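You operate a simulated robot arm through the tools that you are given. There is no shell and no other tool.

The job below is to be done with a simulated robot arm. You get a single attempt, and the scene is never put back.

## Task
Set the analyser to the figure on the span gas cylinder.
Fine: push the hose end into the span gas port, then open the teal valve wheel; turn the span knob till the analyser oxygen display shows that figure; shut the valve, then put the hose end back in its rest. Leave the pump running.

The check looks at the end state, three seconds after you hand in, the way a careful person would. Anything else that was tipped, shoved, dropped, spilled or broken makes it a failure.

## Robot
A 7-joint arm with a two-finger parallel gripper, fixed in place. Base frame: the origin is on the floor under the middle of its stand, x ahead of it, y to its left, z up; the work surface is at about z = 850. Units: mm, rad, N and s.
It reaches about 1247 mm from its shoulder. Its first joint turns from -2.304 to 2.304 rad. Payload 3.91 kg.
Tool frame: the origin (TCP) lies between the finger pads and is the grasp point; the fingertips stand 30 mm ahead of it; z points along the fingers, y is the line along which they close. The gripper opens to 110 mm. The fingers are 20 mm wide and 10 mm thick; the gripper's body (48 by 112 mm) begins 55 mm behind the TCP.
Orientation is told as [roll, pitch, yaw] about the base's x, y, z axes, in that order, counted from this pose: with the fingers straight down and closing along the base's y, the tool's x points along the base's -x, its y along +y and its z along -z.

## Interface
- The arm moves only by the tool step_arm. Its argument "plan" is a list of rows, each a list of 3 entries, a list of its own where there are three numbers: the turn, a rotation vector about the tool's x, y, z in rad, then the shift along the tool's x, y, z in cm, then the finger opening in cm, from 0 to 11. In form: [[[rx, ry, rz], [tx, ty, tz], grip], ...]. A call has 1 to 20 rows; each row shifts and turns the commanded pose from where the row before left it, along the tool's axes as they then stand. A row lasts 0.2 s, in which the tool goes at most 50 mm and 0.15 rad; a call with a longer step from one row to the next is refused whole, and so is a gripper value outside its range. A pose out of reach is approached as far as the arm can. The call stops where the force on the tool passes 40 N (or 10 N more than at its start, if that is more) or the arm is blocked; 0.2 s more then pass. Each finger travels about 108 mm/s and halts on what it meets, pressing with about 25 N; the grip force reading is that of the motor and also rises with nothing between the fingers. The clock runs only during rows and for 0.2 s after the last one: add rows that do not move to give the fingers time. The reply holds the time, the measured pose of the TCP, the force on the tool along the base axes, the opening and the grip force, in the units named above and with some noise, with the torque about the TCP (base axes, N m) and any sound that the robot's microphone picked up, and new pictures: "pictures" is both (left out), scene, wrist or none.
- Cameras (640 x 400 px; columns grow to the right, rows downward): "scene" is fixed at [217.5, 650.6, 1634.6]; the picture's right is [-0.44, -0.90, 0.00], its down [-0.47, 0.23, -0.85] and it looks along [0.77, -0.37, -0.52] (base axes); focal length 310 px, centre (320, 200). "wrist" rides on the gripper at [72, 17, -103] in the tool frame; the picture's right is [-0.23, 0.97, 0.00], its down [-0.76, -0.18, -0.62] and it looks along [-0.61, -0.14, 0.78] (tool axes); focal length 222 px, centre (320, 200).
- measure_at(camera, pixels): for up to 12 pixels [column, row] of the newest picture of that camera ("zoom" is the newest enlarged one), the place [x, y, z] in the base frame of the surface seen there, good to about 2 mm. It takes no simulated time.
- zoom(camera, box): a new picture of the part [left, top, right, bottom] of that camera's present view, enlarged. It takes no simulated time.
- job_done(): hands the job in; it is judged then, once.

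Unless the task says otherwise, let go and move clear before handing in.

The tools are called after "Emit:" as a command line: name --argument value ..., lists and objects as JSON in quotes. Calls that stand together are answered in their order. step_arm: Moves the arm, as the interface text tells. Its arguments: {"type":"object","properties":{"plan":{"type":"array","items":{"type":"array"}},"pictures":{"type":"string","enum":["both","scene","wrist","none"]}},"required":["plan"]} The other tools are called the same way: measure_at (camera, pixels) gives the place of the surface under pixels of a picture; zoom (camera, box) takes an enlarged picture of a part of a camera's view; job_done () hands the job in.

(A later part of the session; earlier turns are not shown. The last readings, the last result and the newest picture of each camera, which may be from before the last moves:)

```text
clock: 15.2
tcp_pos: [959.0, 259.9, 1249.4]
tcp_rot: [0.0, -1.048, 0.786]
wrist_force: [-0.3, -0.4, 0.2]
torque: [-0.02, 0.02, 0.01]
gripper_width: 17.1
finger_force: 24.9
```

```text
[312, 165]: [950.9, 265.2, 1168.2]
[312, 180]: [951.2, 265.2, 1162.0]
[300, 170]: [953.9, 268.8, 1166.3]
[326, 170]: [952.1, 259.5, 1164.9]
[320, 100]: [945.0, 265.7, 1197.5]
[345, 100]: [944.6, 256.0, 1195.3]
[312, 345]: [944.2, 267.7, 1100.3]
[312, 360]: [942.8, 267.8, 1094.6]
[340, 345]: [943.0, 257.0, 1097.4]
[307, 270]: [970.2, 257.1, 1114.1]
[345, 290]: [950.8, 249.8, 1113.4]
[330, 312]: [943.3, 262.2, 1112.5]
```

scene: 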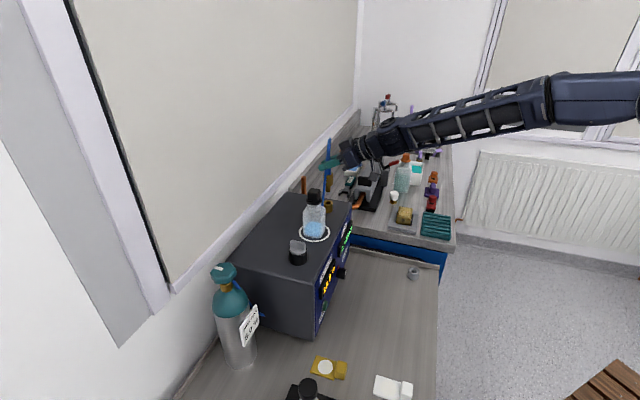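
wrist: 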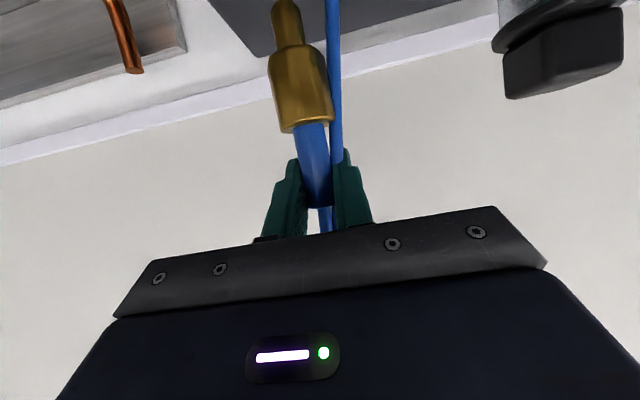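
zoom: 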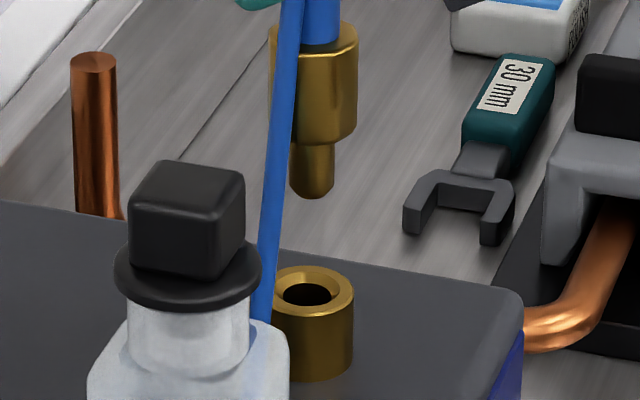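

Spigot axis is within about 1 mm of the port axis (spigot ≈(957.7,261.5), port ≈(957.8,262.5)). I'll nudge ~1 mm in +y and lower to just above the mouth.

Emit:
step_arm --plan '[[[0, 0, 0], [-0.03, 0.08, 0.05], 0], [[0, 0, 0], [1.516, 0, 0.875], 0], [[0, 0, 0], [1.516, 0, 0.875], 0], [[0, 0, 0], [0, 0, 0], 0]]'

Emit:
zoom --camera "scene" --box '[314, 175, 344, 215]'

Emit:
zoom --camera "wrist" --box '[230, 0, 450, 160]'

```text
clock: 16.2
tcp_pos: [959.5, 259.4, 1214.3]
tcp_rot: [0.0, -1.047, 0.784]
wrist_force: [-0.2, -0.6, -1.7]
torque: [0.0, 0.0, 0.0]
gripper_width: 17.1
finger_force: 24.8
```

scene: 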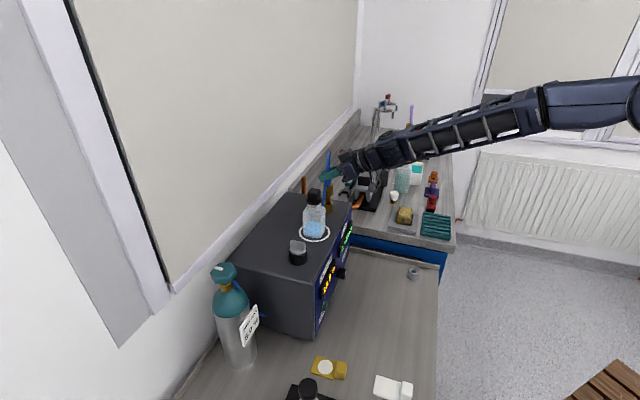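
wrist: 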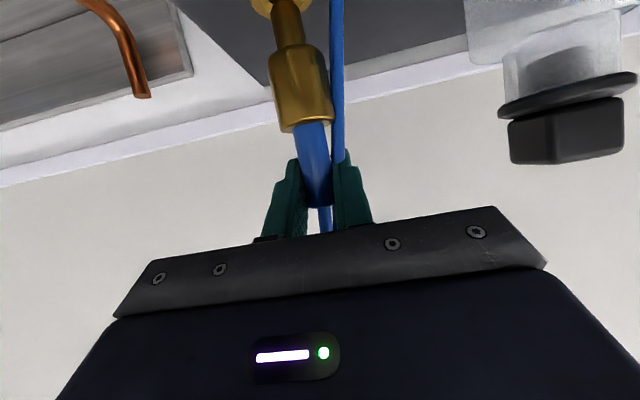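

```text
10.00 times, centred on (329, 195) of scene
```

zoom: 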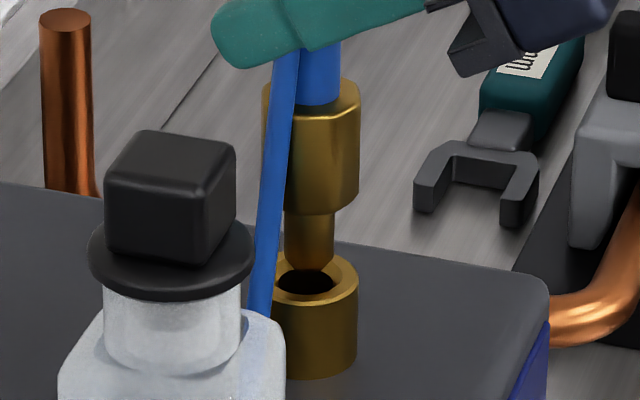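

```text
2.50 times, centred on (340, 80) of wrist
```

zoom: 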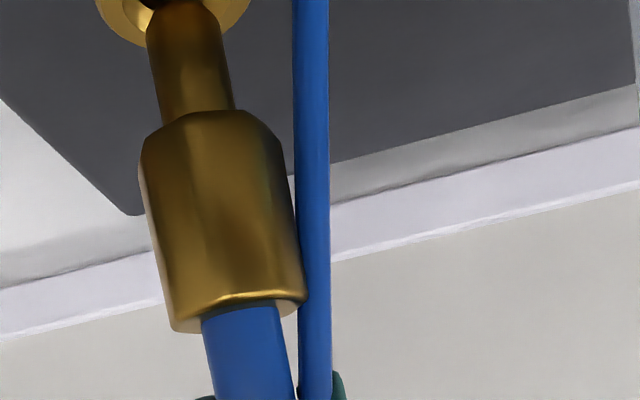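

Tip is just above the mouth. I'll measure ring and spigot points in the wrist zoom to cross-check depth alignment.

Emit:
measure_at --camera "zoom" --pixels '[[105, 5], [110, 20], [130, 38], [150, 45], [240, 15], [247, 3], [230, 28], [185, 30], [190, 60], [155, 60], [220, 60], [200, 90]]'

Emit:
zoom --camera "scene" --box '[320, 190, 340, 212]'

```text
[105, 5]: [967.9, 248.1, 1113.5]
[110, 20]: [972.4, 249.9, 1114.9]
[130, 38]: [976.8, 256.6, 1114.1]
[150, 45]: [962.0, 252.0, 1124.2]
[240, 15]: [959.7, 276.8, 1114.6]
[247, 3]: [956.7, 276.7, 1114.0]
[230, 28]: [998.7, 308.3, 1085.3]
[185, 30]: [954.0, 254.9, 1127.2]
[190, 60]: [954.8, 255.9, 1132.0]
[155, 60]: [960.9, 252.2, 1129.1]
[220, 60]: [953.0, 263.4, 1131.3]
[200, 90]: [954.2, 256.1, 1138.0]
```

```text
16.00 times, centred on (330, 201) of scene
```

zoom: 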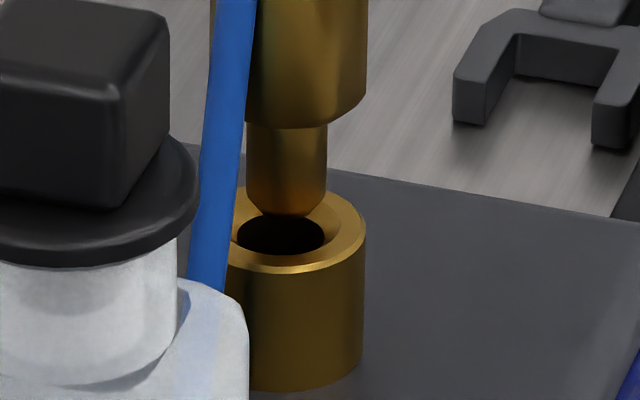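

Combining both views, the spigot should shift ~1.2 mm in +y. I'll make that nudge and lower in 5 mm steps into the mouth, watching the force.

Emit:
step_arm --plan '[[[0, 0, 0], [-0.05, 0.065, 0.09], 0], [[0, 0, 0], [0.433, 0, 0.25], 0], [[0, 0, 0], [0.433, 0, 0.25], 0], [[0, 0, 0], [0.433, 0, 0.25], 0], [[0, 0, 0], [0, 0, 0], 0]]'

Emit:
zoom --camera "scene" --box '[315, 180, 345, 215]'

```text
clock: 17.4
tcp_pos: [961.1, 262.7, 1200.8]
tcp_rot: [0.001, -1.046, 0.787]
wrist_force: [1.7, -0.5, -1.3]
torque: [-0.11, -0.13, -0.01]
gripper_width: 17.1
finger_force: 25.2
```

scene: 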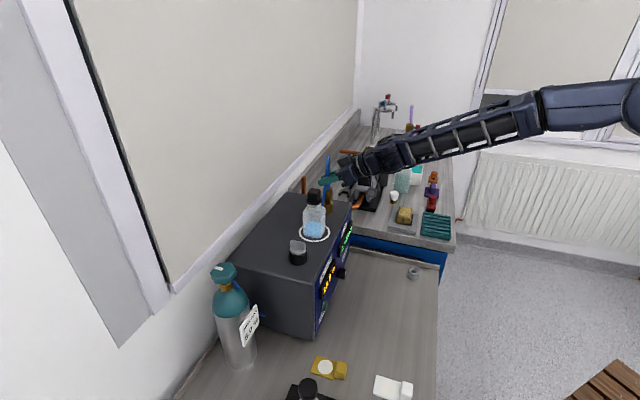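
wrist: 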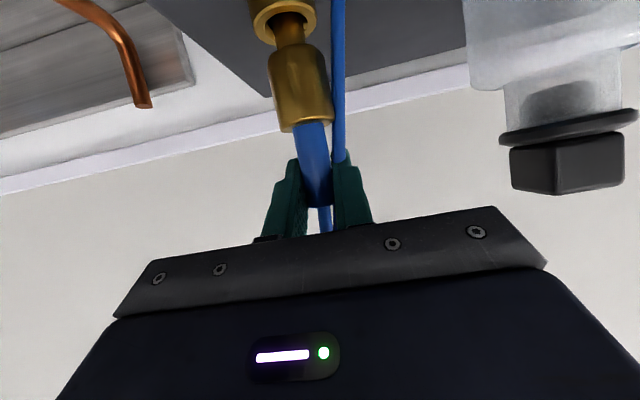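

```text
11.43 times, centred on (330, 198) of scene
```

zoom: 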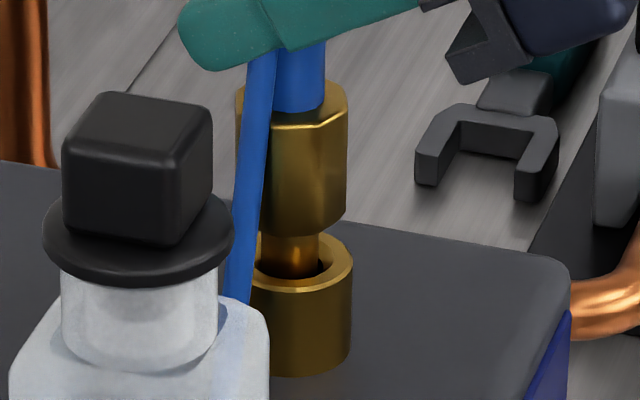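

The tip has entered the mouth with only ~2 N lateral force. I'll keep lowering toward the seated height (TCP z≈1181).

Emit:
step_arm --plan '[[[0, 0, 0], [0.433, 0, 0.25], 0], [[0, 0, 0], [0.433, 0, 0.25], 0], [[0, 0, 0], [0.433, 0, 0.25], 0], [[0, 0, 0], [0.26, 0, 0.15], 0], [[0, 0, 0], [0, 0, 0], 0]]'

Emit:
zoom --camera "scene" --box '[315, 180, 345, 215]'

Emit:
zoom --camera "wrist" --box '[230, 0, 450, 160]'

```text
clock: 18.6
tcp_pos: [961.0, 261.7, 1185.6]
tcp_rot: [-0.002, -1.051, 0.786]
wrist_force: [1.6, 3.0, 22.5]
torque: [0.31, 0.03, -0.02]
gripper_width: 17.1
finger_force: 25.1
```

scene: 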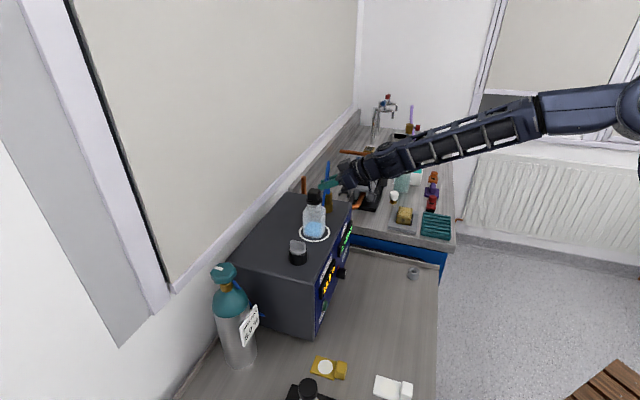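
wrist: 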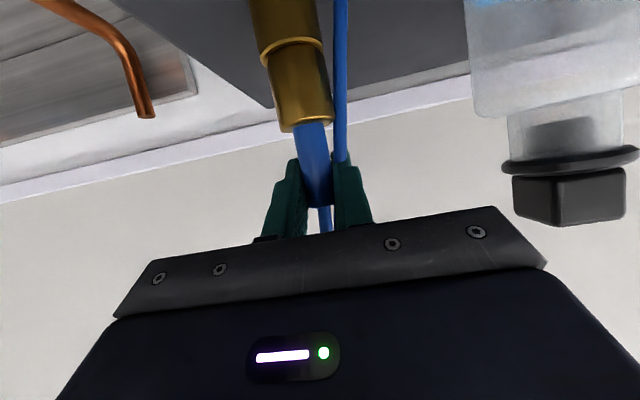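

```text
11.43 times, centred on (330, 198) of scene
```

zoom: 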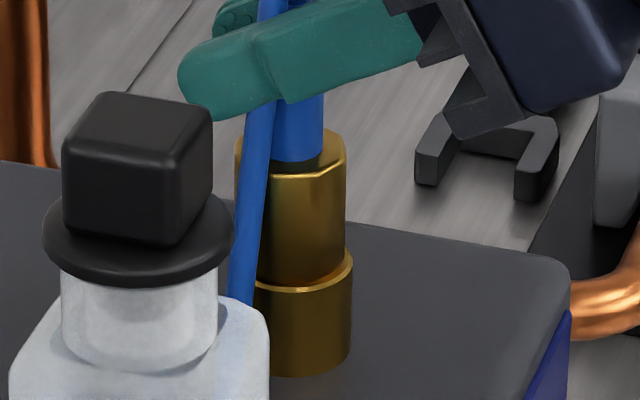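

```text
2.50 times, centred on (340, 80) of wrist
```

zoom: 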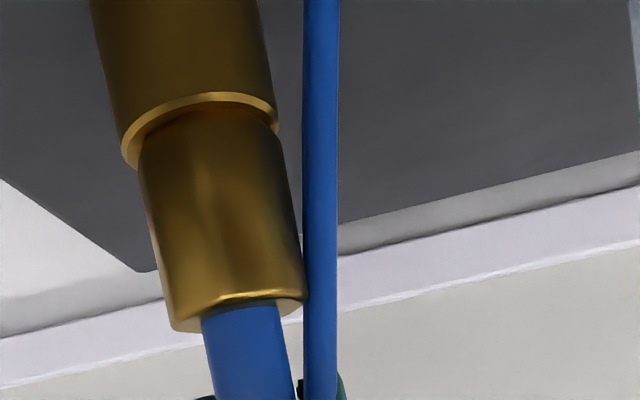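

Now 22.5 N upward force at z=1185.6; the hex is nearly on the ring but about 4 mm may remain. I'll push a little more and watch for seating or a click.

Emit:
step_arm --plan '[[[0, 0, 0], [0.17, 0, 0.1], 0], [[0, 0, 0], [0.17, 0, 0.1], 0], [[0, 0, 0], [0, 0, 0], 0]]'

Emit:
zoom --camera "wrist" --box '[230, 0, 450, 160]'

```text
clock: 19.4
tcp_pos: [960.5, 261.3, 1179.1]
tcp_rot: [0.001, -1.047, 0.787]
wrist_force: [3.6, 2.5, 18.2]
torque: [0.03, -0.38, -0.02]
gripper_width: 16.9
finger_force: 24.8
```

scene: 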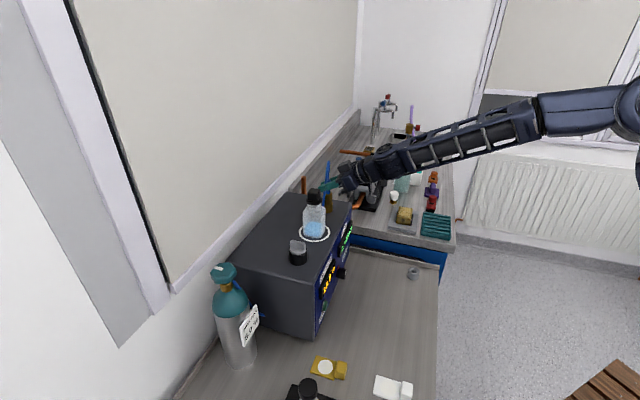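
wrist: 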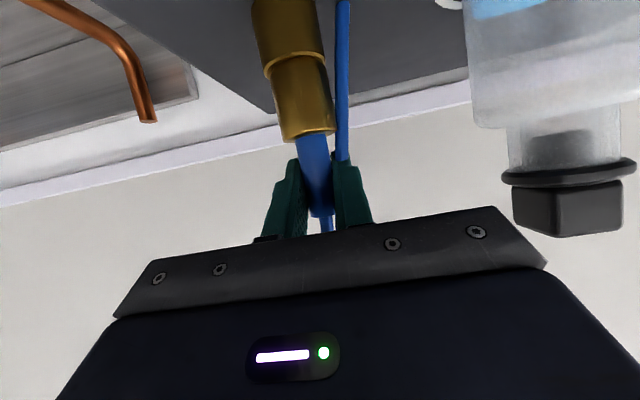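

```text
2.50 times, centred on (340, 80) of wrist
```

zoom: 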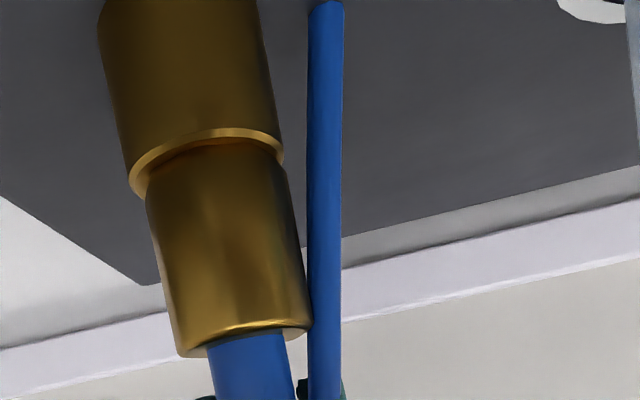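

The TCP went down to 1179 and the fingers seem to have slipped slightly along the sleeve, suggesting the hex is seated. I'll measure the hex's heights against the port rim and look from the scene camera.

Emit:
measure_at --camera "zoom" --pixels '[[240, 325], [245, 340], [220, 180], [215, 165], [205, 145], [205, 130], [235, 300], [180, 250], [280, 230], [220, 230]]'

Emit:
zoom --camera "scene" --box '[315, 180, 345, 215]'

Emit:
zoom --camera "scene" --box '[310, 215, 360, 325]'

```text
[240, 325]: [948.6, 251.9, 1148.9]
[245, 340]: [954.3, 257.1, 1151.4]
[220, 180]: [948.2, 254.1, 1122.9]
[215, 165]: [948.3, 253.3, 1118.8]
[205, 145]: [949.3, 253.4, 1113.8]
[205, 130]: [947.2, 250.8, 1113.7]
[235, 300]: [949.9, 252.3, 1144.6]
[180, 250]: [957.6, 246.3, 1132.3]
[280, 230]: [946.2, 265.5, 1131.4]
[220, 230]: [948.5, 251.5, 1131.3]
```

```text
11.43 times, centred on (330, 198) of scene
```

zoom: 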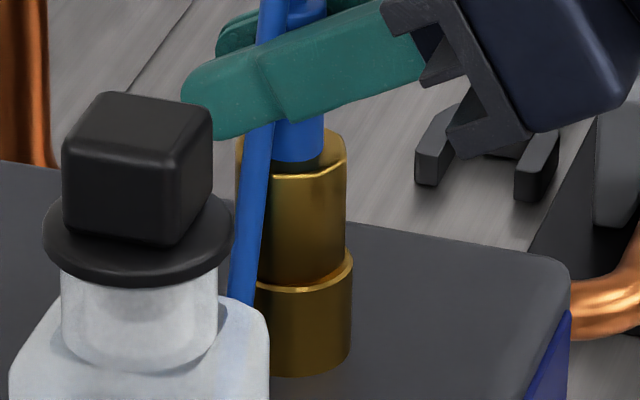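

```text
3.64 times, centred on (335, 270) of scene
```

zoom: 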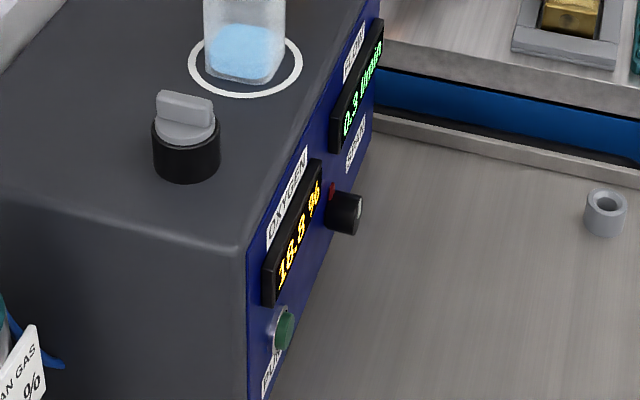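

Hex top is at z≈1149, i.e. 35 mm above the rim — the same as it sat in its rest, so it's fully in. I'll release and back off along the fingers.

Emit:
step_arm --plan '[[[0, 0, 0], [0, 0, 0], 4], [[0, 0, 0], [0, 0, 0], 4], [[0, 0, 0], [0, 0, 0], 4]]'

Emit:
zoom --camera "wrist" --box '[230, 0, 450, 250]'

```text
clock: 20.2
tcp_pos: [960.1, 262.0, 1179.6]
tcp_rot: [0.001, -1.048, 0.787]
wrist_force: [0.9, 0.3, -0.3]
torque: [-0.02, -0.04, 0.0]
gripper_width: 40.1
finger_force: 0.1
```

scene: 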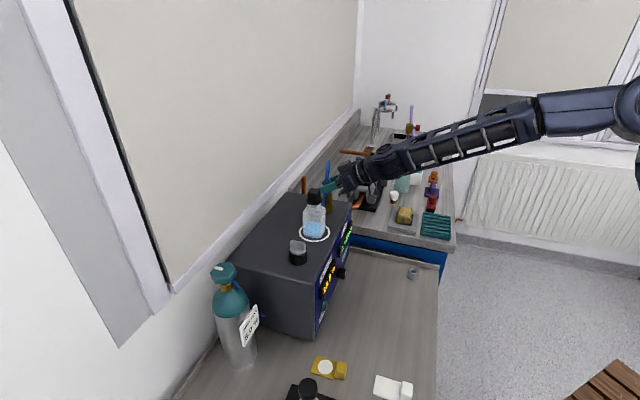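
wrist: 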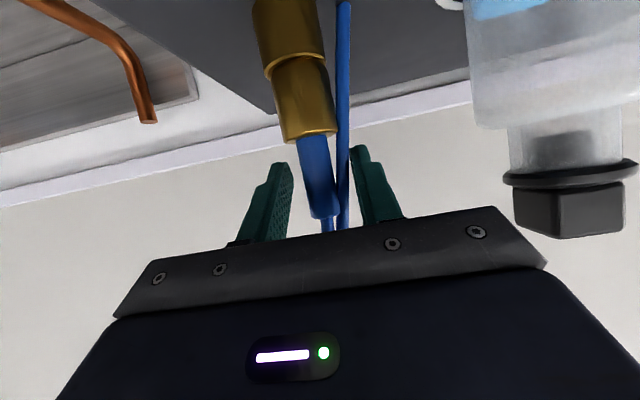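

```text
1.60 times, centred on (340, 125) of wrist
```

zoom: 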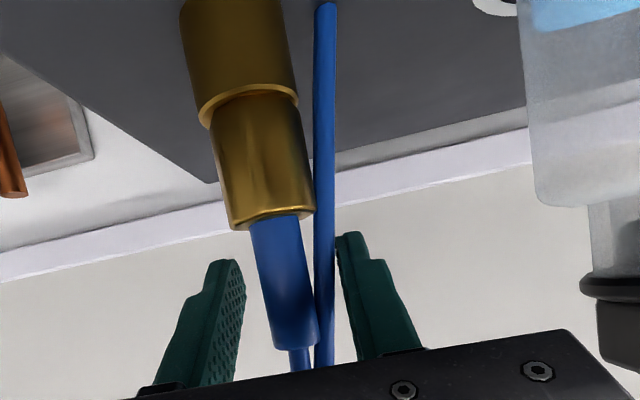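

The end stays seated upright after release. I'll back off along the fingers, rise clear of the bottle, and turn the tool to point straight down, heading toward the cylinder.

Emit:
step_arm --plan '[[[0, 0, 0], [0, 0, -3], 4], [[0, 0, 0], [0, 0, -4], 4], [[0, 0, 0], [0, 0, -4.5], 4], [[0, 0, 0], [0, 0, -4.5], 4], [[0, 0, 0], [-1.867, 3.512, -1.432], 6], [[0, 0, 0], [-1.867, 3.512, -1.432], 6], [[0, 0, 0], [-1.867, 3.512, -1.432], 8], [[0, 0, 0], [-1.867, 3.512, -1.432], 8], [[0, 0, 0], [-1.867, 3.512, -1.432], 8], [[0, 0, 0], [-1.867, 3.512, -1.432], 8], [[0, 0.131, 0], [0, 0, 0], 8], [[0, 0.131, 0], [0, 0, 0], 8], [[0, 0.131, 0], [0, 0, 0], 8], [[0, 0.131, 0], [0, 0, 0], 8], [[0, 0.131, 0], [0, 0, 0], 8], [[0, 0.131, 0], [0, 0, 0], 8], [[0, 0.131, 0], [0, 0, 0], 8], [[0, 0.13, 0], [0, 0, 0], 8]]'

```text
clock: 24.0
tcp_pos: [700.2, 299.4, 1398.2]
tcp_rot: [-0.003, 0.003, 0.786]
wrist_force: [-1.7, -0.3, 0.1]
torque: [-0.03, -0.05, -0.01]
gripper_width: 79.8
finger_force: 0.0
```

scene: 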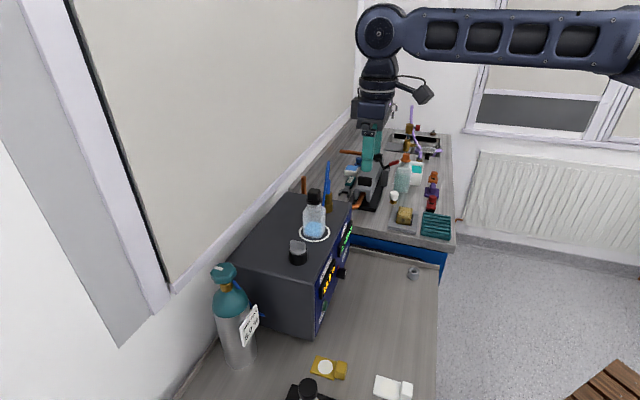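
wrist: 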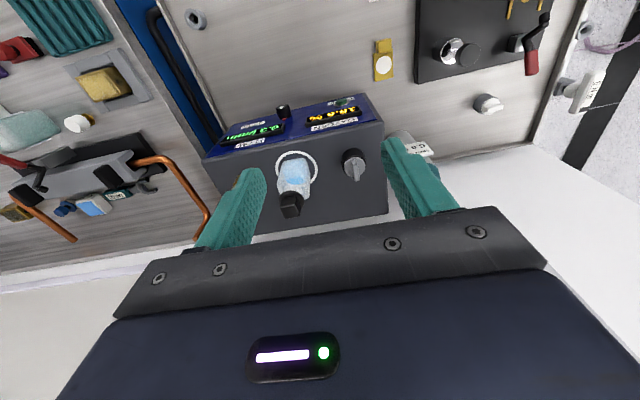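

Hose end remains in the port (scene 327,200). Now I'll measure the valve wheel and surrounding wall for clearance.

Emit:
zoom --camera "scene" --box '[205, 255, 250, 300]'

Emit:
measure_at --camera "scene" --pixels '[[165, 285], [185, 268], [205, 258], [120, 330], [150, 200], [170, 340], [200, 345], [240, 345], [255, 300], [237, 310], [225, 320], [212, 320]]'

Emit:
zoom --camera "scene" --box '[300, 160, 360, 225]'

```text
8.89 times, centred on (228, 278) of scene
```

zoom: 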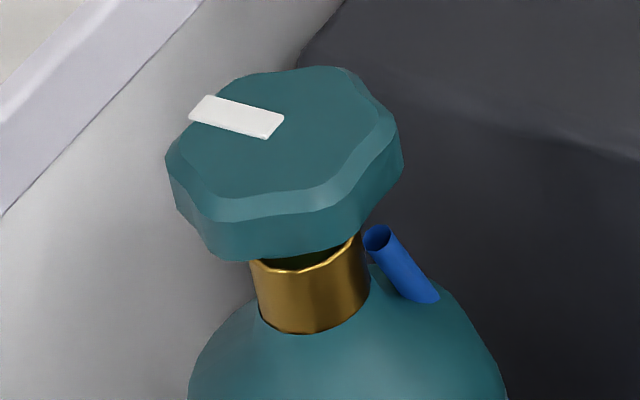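

```text
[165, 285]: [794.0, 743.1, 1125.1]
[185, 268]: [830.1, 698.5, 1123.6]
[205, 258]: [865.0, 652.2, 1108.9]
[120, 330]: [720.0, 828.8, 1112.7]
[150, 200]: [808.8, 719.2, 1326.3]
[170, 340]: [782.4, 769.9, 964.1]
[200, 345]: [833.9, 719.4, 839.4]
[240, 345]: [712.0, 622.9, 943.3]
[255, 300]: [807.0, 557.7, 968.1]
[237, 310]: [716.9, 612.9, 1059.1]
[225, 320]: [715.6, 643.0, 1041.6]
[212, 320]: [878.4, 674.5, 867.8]
```

```text
6.15 times, centred on (330, 192) of scene
```

zoom: 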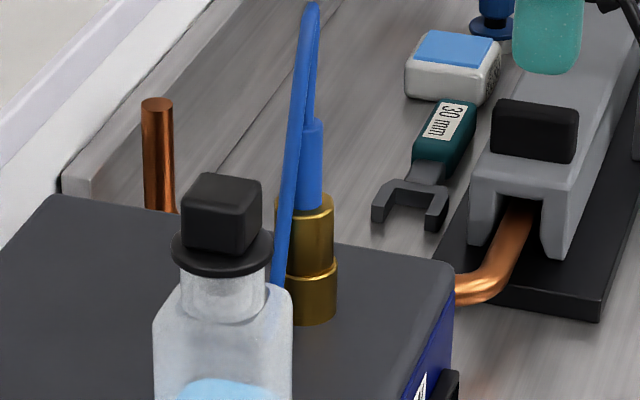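

Emit:
zoom --camera "scene" --box '[205, 255, 250, 300]'

Emit:
measure_at --camera "zoom" --pixels '[[172, 160], [395, 135], [220, 195], [310, 70], [370, 100], [300, 215], [200, 102], [275, 130], [280, 235], [190, 195], [395, 165], [310, 300]]'

```text
8.89 times, centred on (228, 278) of scene
```

zoom: 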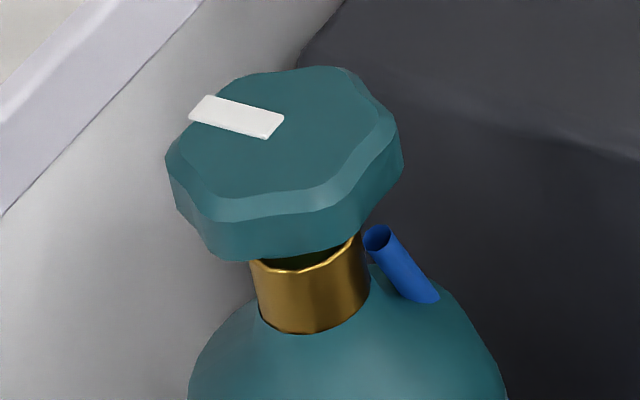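

```text
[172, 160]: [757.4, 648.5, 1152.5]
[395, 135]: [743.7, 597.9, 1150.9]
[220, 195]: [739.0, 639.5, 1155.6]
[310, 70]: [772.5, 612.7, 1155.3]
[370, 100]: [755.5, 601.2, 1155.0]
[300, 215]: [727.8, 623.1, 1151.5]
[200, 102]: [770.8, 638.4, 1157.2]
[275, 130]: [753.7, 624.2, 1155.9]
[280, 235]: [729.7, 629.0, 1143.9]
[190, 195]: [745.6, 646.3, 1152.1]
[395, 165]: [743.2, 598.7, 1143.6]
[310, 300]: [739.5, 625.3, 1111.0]
```

Wheel: centre ≈(752,622), top z≈1155, radius ≈27, and the ledge is >100 mm away. I'll turn the tool back to yaw 0 and move above the wheel.

Emit:
step_arm --plan '[[[0, 0, 0.131], [0, 0, 0], 9], [[0, 0, 0.131], [0, 0, 0], 9], [[0, 0, 0.131], [0, 0, 0], 9], [[0, 0, 0.131], [0, 0, 0], 9], [[0, 0, 0.131], [0, 0, 0], 9], [[0, 0, 0.131], [0, 0, 0], 9], [[0, 0, 0], [-0.648, 4.039, 1.728], 9], [[0, 0, 0], [-0.648, 4.039, 1.728], 9], [[0, 0, 0], [-0.648, 4.039, 1.728], 9], [[0, 0, 0], [-0.648, 4.039, 1.728], 9], [[0, 0, 0], [-0.648, 4.039, 1.728], 9], [[0, 0, 0], [-0.648, 4.039, 1.728], 9], [[0, 0, 0], [-0.648, 4.039, 1.728], 9], [[0, 0, 0], [-0.648, 4.039, 1.728], 9], [[0, 0, 0], [0, 0, 0], 9]]'

Emit:
zoom --camera "scene" --box '[180, 200, 280, 300]'

Emit:
zoom --camera "wrist" --box '[200, 60, 480, 260]'

```text
clock: 27.2
tcp_pos: [750.9, 622.0, 1261.1]
tcp_rot: [0.0, -0.001, 0.001]
wrist_force: [-0.3, -0.6, -0.4]
torque: [0.05, -0.02, 0.03]
gripper_width: 89.9
finger_force: 0.1
```

scene: 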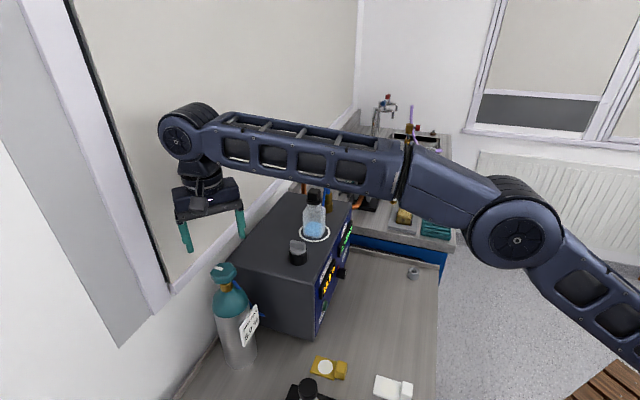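
wrist: 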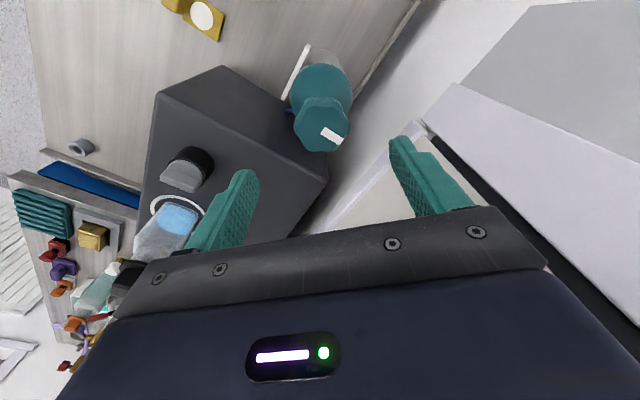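

```text
4.00 times, centred on (230, 250) of scene
```

zoom: 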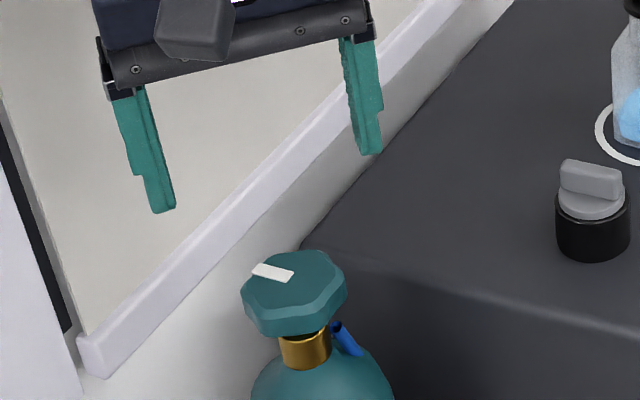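

```text
2.00 times, centred on (340, 160) of wrist
```

zoom: 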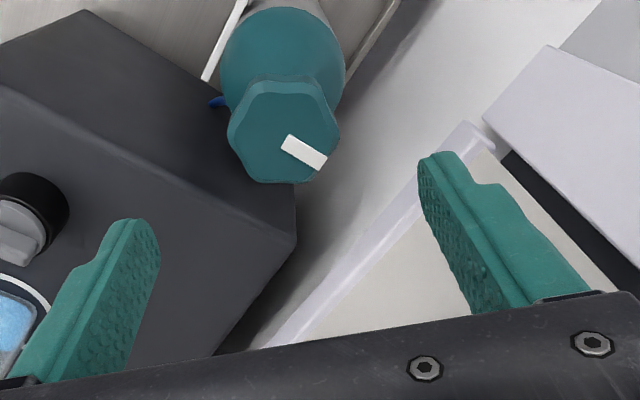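

The gripper is straight above the wheel. I'll check the wheel centre with the wrist camera and the height of the forearm above the bottle before lowering.

Emit:
measure_at --camera "zoom" --pixels '[[232, 135], [336, 130], [265, 85], [310, 85], [265, 178], [308, 178], [285, 130], [290, 140], [320, 162], [215, 100]]'

Emit:
measure_at --camera "scene" --pixels '[[235, 160], [270, 170], [310, 180], [350, 185], [380, 190], [440, 205], [500, 260], [205, 160]]'

```text
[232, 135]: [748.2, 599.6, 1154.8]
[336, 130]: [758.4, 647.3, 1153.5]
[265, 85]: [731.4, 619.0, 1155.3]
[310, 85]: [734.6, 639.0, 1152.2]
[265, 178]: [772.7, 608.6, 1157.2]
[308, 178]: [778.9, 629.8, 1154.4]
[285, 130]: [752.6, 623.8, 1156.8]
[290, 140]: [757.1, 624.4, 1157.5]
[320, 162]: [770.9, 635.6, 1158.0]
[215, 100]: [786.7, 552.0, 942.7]
```

```text
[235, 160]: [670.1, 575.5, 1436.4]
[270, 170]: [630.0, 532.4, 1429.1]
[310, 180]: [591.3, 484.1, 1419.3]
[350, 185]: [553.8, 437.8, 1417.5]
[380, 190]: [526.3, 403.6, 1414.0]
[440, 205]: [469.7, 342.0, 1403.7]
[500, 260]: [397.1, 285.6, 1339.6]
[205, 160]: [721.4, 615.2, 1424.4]
```

Wheel centre refined to (753.5,623.5); the forearm is well above everything. Lowering around the wheel with fingers open 9 cm to TCP z≈1166 (tips at ~1136).

Emit:
step_arm --plan '[[[0, 0, 0], [-0.22, 0.14, 3], 9], [[0, 0, 0], [0, 0, 3], 9], [[0, 0, 0], [0, 0, 2.5], 9], [[0, 0, 0], [0, 0, 1.0], 9], [[0, 0, 0], [0, 0, 0], 9]]'

Emit:
zoom --camera "scene" --box '[190, 220, 270, 310]'

Emit:
zoom --camera "wrist" --box '[200, 60, 480, 260]'

```text
clock: 28.4
tcp_pos: [754.8, 623.8, 1165.6]
tcp_rot: [0.0, 0.001, 0.0]
wrist_force: [0.1, -0.4, 0.3]
torque: [0.01, 0.0, -0.02]
gripper_width: 89.8
finger_force: 0.1
```

scene: 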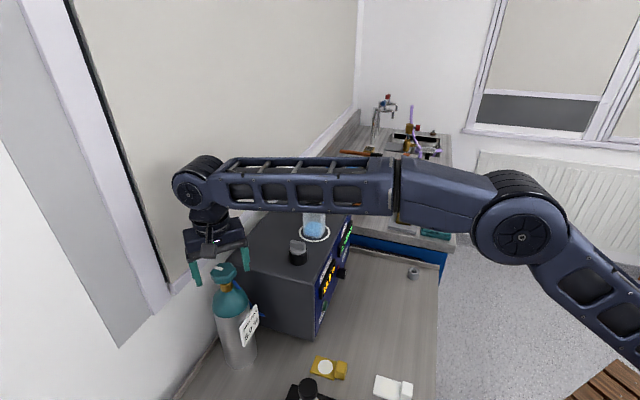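
wrist: 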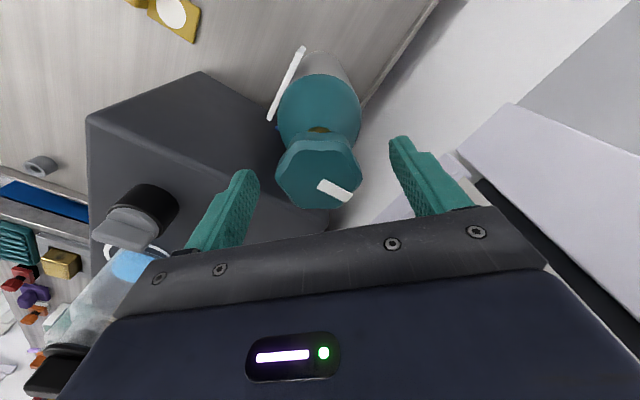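

```text
4.44 times, centred on (230, 265) of scene
```

zoom: 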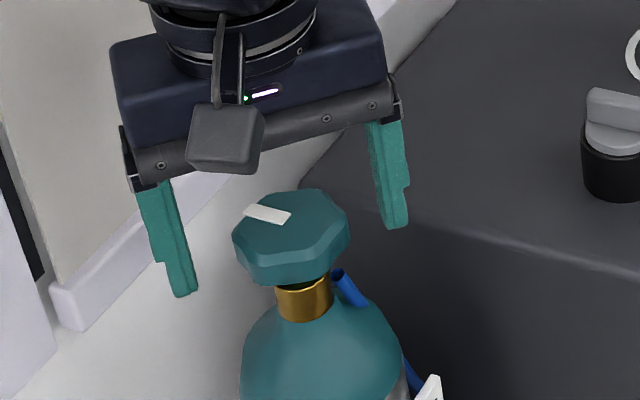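

```text
2.00 times, centred on (340, 160) of wrist
```

zoom: 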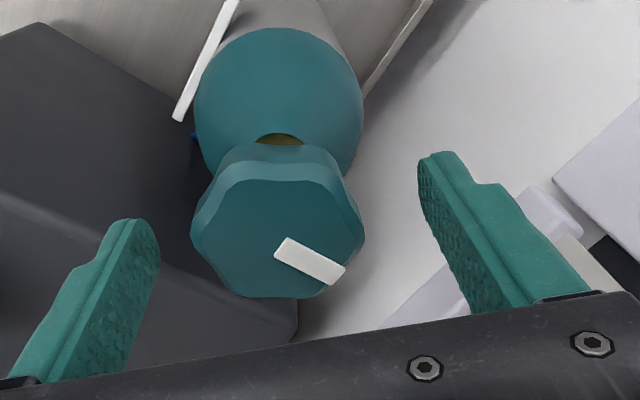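

Fingers straddle the wheel symmetrically. Closing on it now.

Emit:
step_arm --plan '[[[0, 0, 0], [0, 0, 0], 7], [[0, 0, 0], [0, 0, 0], 5.8], [[0, 0, 0], [0, 0, 0], 4], [[0, 0, 0], [0, 0, 0], 4], [[0, 0, 0], [0, 0, 0], 4]]'

Emit:
zoom --camera "wrist" --box '[200, 60, 480, 260]'

```text
clock: 29.6
tcp_pos: [754.4, 622.9, 1164.6]
tcp_rot: [-0.001, 0.0, -0.003]
wrist_force: [-3.2, -18.3, -3.7]
torque: [-0.16, 0.31, -0.01]
gripper_width: 52.0
finger_force: 44.6
```

scene: 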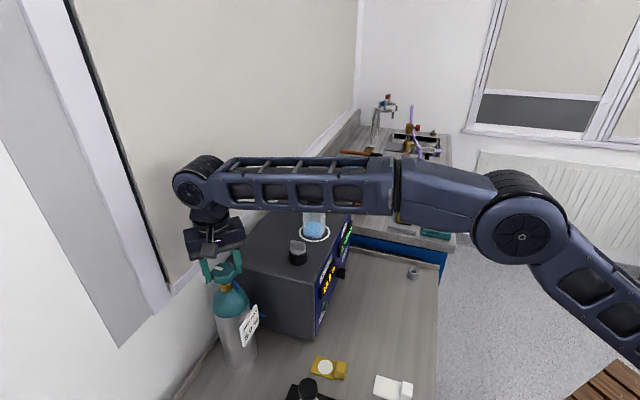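
wrist: 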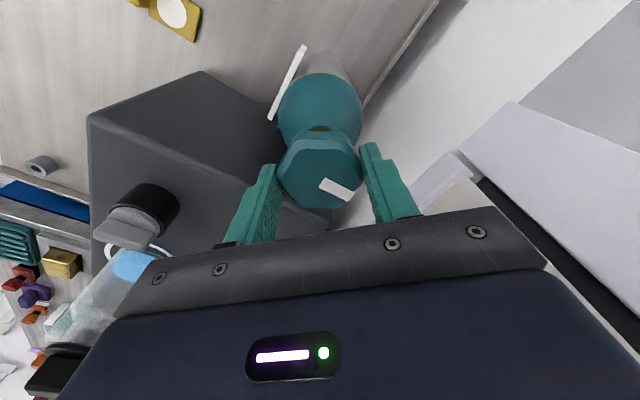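

```text
2.00 times, centred on (340, 160) of wrist
```

zoom: 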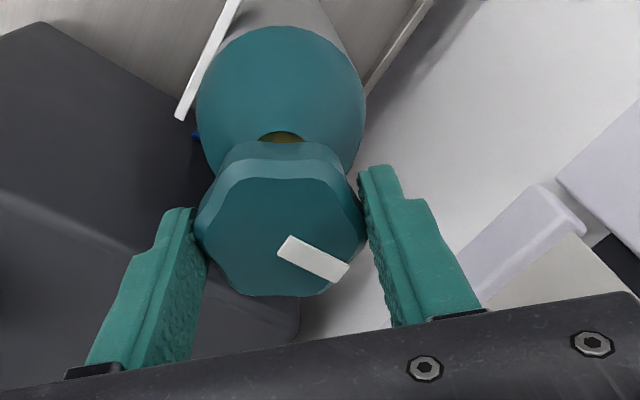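

Gripped at 52 mm, with an 18 N sideways reaction in −y: the tool sits slightly too far +y. I'll ease −1.5 mm in y to centre it.

Emit:
step_arm --plan '[[[0, 0, 0], [0, -0.08, 0], 4], [[0, 0, 0], [0, -0.07, 0], 4], [[0, 0, 0], [0, 0, 0], 4]]' --pictures "none"

```text
clock: 30.4
tcp_pos: [753.8, 623.1, 1165.6]
tcp_rot: [0.0, 0.0, 0.0]
wrist_force: [6.4, -4.4, 5.1]
torque: [-0.75, -0.72, 0.0]
gripper_width: 52.4
finger_force: 45.7
```

Side force is down to a few N. Now start turning counter-clockwise seen from above (tool z negative), a little at a time.

Emit:
step_arm --plan '[[[0, 0, -0.1], [0, 0, 0], 4], [[0, 0, -0.1], [0, 0, 0], 4], [[0, 0, -0.1], [0, 0, 0], 4], [[0, 0, 0], [0, 0, 0], 4]]'

Emit:
zoom --camera "wrist" --box '[200, 60, 480, 260]'

Emit:
zoom --camera "scene" --box '[190, 220, 350, 370]'

```text
clock: 31.4
tcp_pos: [755.1, 621.7, 1165.8]
tcp_rot: [0.001, 0.0, 0.301]
wrist_force: [13.0, -11.1, 9.6]
torque: [-0.49, -0.71, -0.04]
gripper_width: 52.2
finger_force: 45.9
```

scene: 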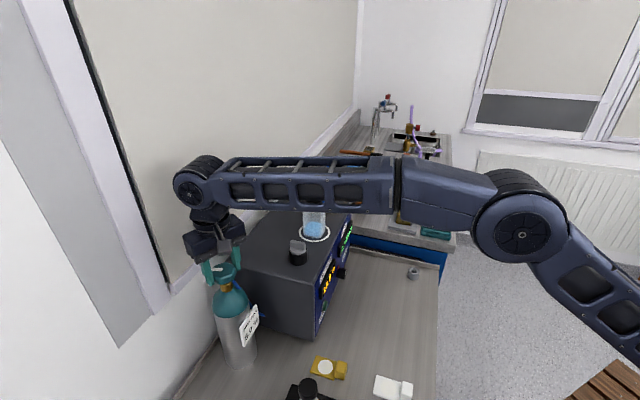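
wrist: 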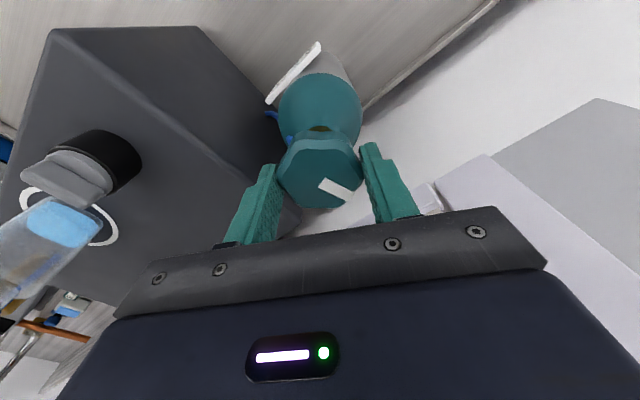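

```text
2.00 times, centred on (340, 160) of wrist
```

zoom: 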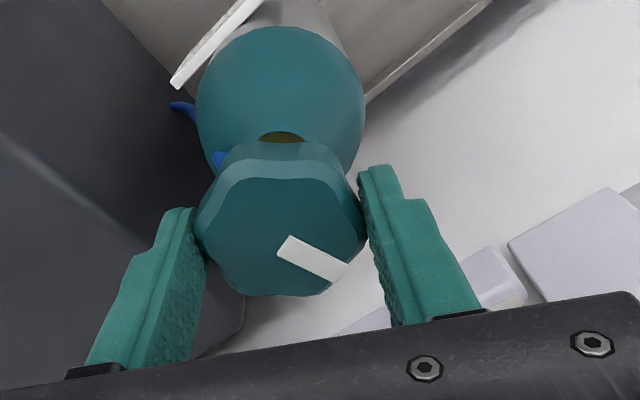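

```text
2.67 times, centred on (270, 295) of scene
```

zoom: 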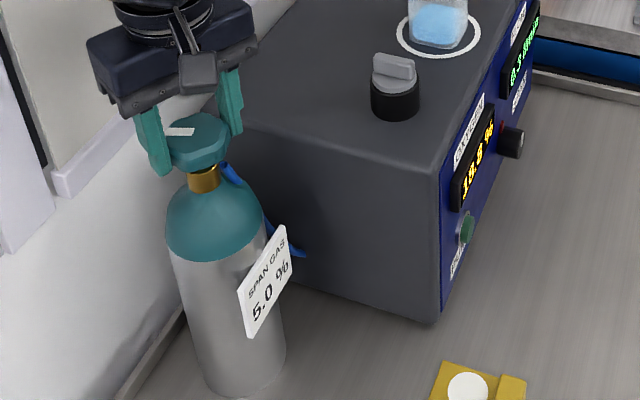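

The wheel turns with the gripper (marker stays fixed relative to fingers) while the cylinder label hasn't moved. Let me read the display.

Emit:
zoom --camera "scene" --box '[310, 215, 360, 315]'

Emit:
zoom --camera "scene" --box '[312, 258, 342, 300]'

```text
4.00 times, centred on (335, 265) of scene
```

zoom: 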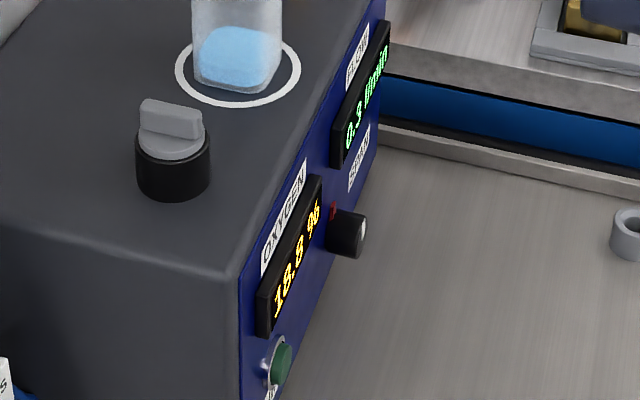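

```text
9.52 times, centred on (327, 279) of scene
```

zoom: 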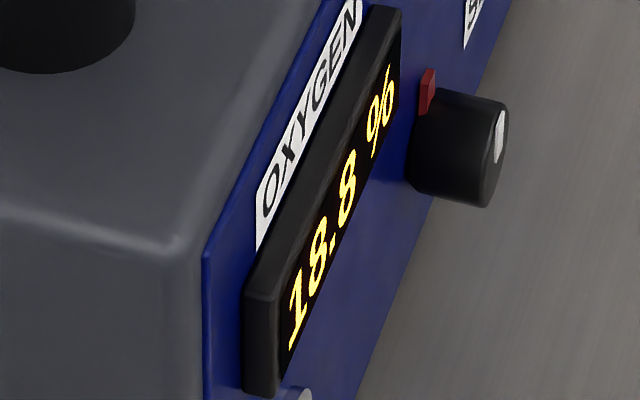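

Still 18.8 %. I'll recentre slightly and keep opening, turning another 0.6 rad.

Emit:
step_arm --plan '[[[0, 0, 0], [-0.066, -0.125, 0], 4], [[0, 0, -0.1], [0, 0, 0], 4], [[0, 0, -0.1], [0, 0, 0], 4], [[0, 0, -0.1], [0, 0, 0], 4], [[0, 0, -0.1], [0, 0, 0], 4], [[0, 0, -0.1], [0, 0, 0], 4], [[0, 0, -0.1], [0, 0, 0], 4], [[0, 0, 0], [0, 0, 0], 4]]'

Emit:
zoom --camera "wrist" --box '[200, 60, 480, 260]'

Emit:
zoom --camera "scene" --box '[312, 215, 362, 300]'

```text
clock: 33.2
tcp_pos: [755.6, 621.9, 1165.3]
tcp_rot: [0.0, -0.002, 0.899]
wrist_force: [10.5, 8.0, 2.8]
torque: [0.47, -1.44, 0.0]
gripper_width: 52.5
finger_force: 44.5
```

scene: 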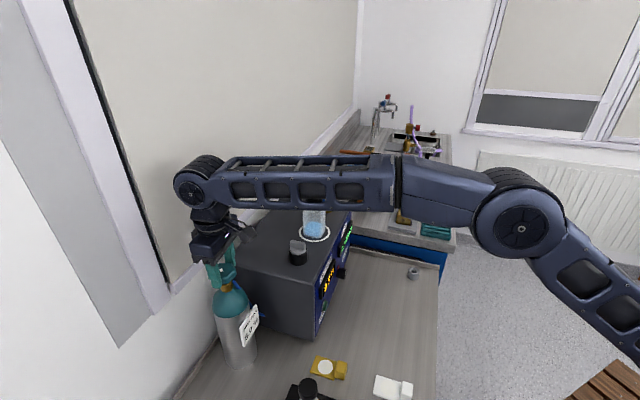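
wrist: 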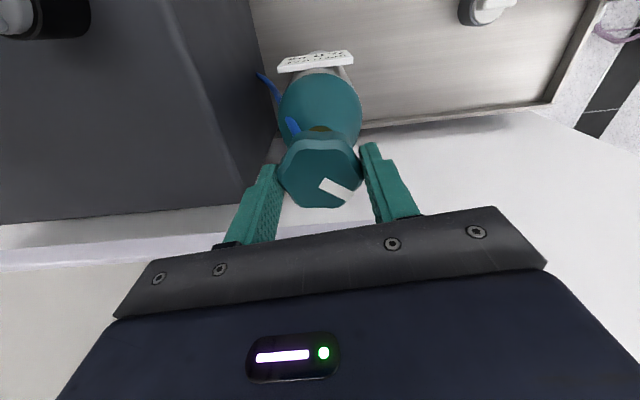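

```text
2.00 times, centred on (340, 160) of wrist
```

zoom: 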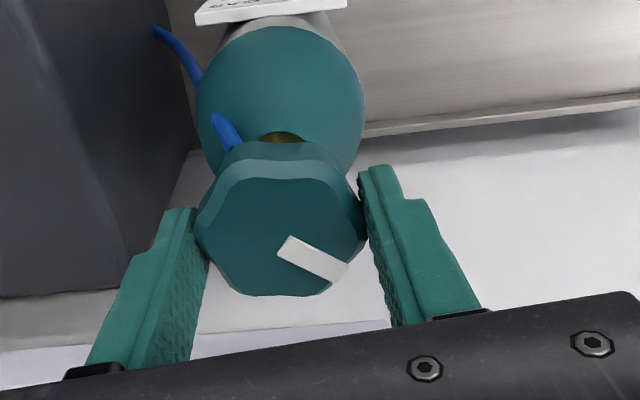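

```text
4.71 times, centred on (337, 258) of scene
```

zoom: 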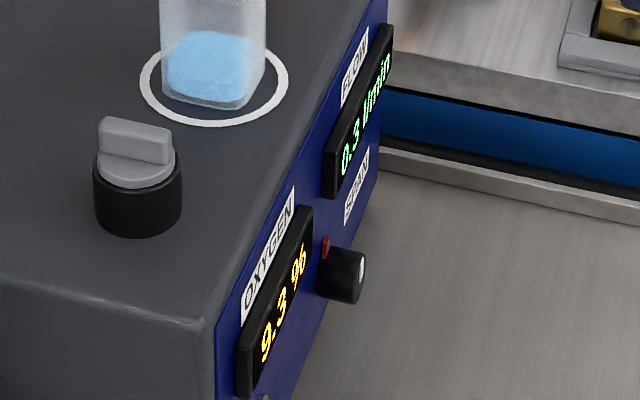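

The display is dropping (9.3 %) — gas is flowing. I'll recentre and open further to about 90° so that the valve is properly open, watching for a stop.

Emit:
step_arm --plan '[[[0, 0, 0], [-0.097, -0.025, 0], 4], [[0, 0, -0.1], [0, 0, 0], 4], [[0, 0, -0.1], [0, 0, 0], 4], [[0, 0, -0.1], [0, 0, 0], 4], [[0, 0, -0.1], [0, 0, 0], 4], [[0, 0, -0.1], [0, 0, 0], 4], [[0, 0, -0.1], [0, 0, 0], 4], [[0, 0, 0], [0, 0, 0], 4]]'

Emit:
zoom --camera "wrist" --box '[200, 60, 480, 260]'

Emit:
zoom --camera "scene" --box '[312, 215, 362, 300]'

```text
clock: 35.0
tcp_pos: [756.8, 621.7, 1165.3]
tcp_rot: [0.0, 0.003, 1.5]
wrist_force: [-19.5, -19.8, -5.9]
torque: [-1.3, 0.7, 0.02]
gripper_width: 52.3
finger_force: 44.7
```

scene: 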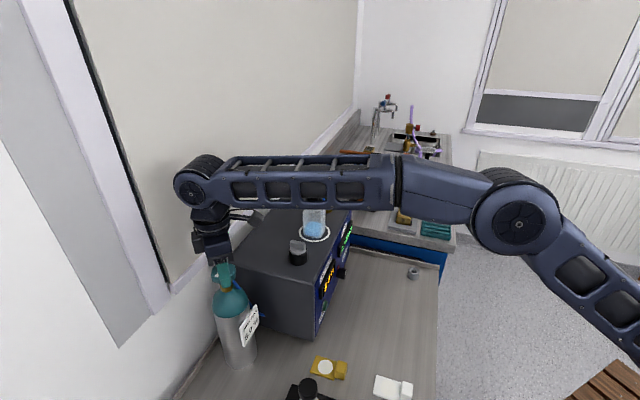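
wrist: 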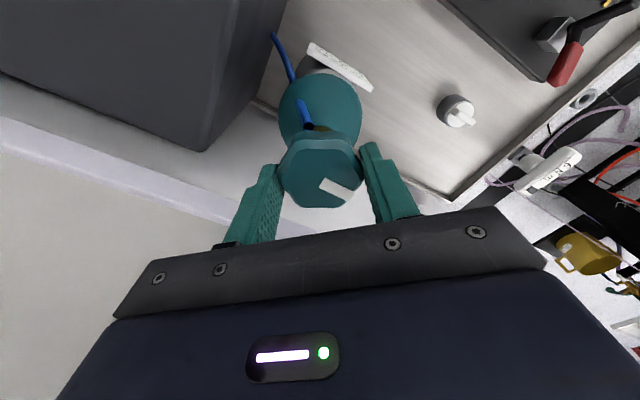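

```text
2.00 times, centred on (340, 160) of wrist
```

zoom: 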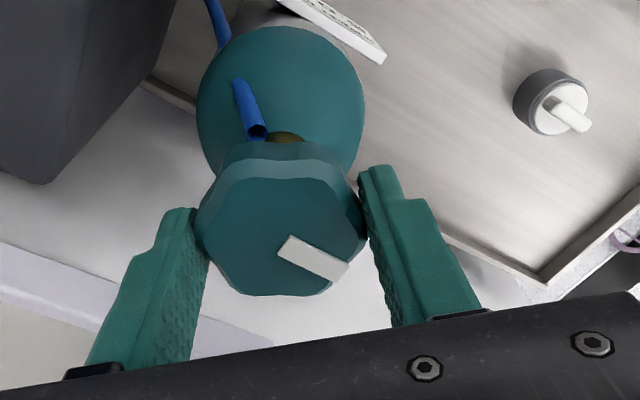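

```text
4.71 times, centred on (337, 258) of scene
```

zoom: 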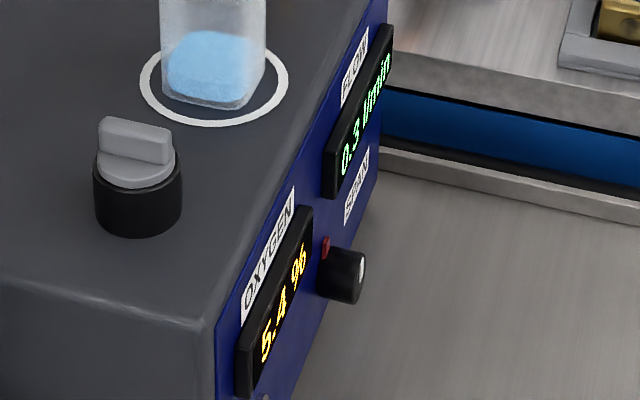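

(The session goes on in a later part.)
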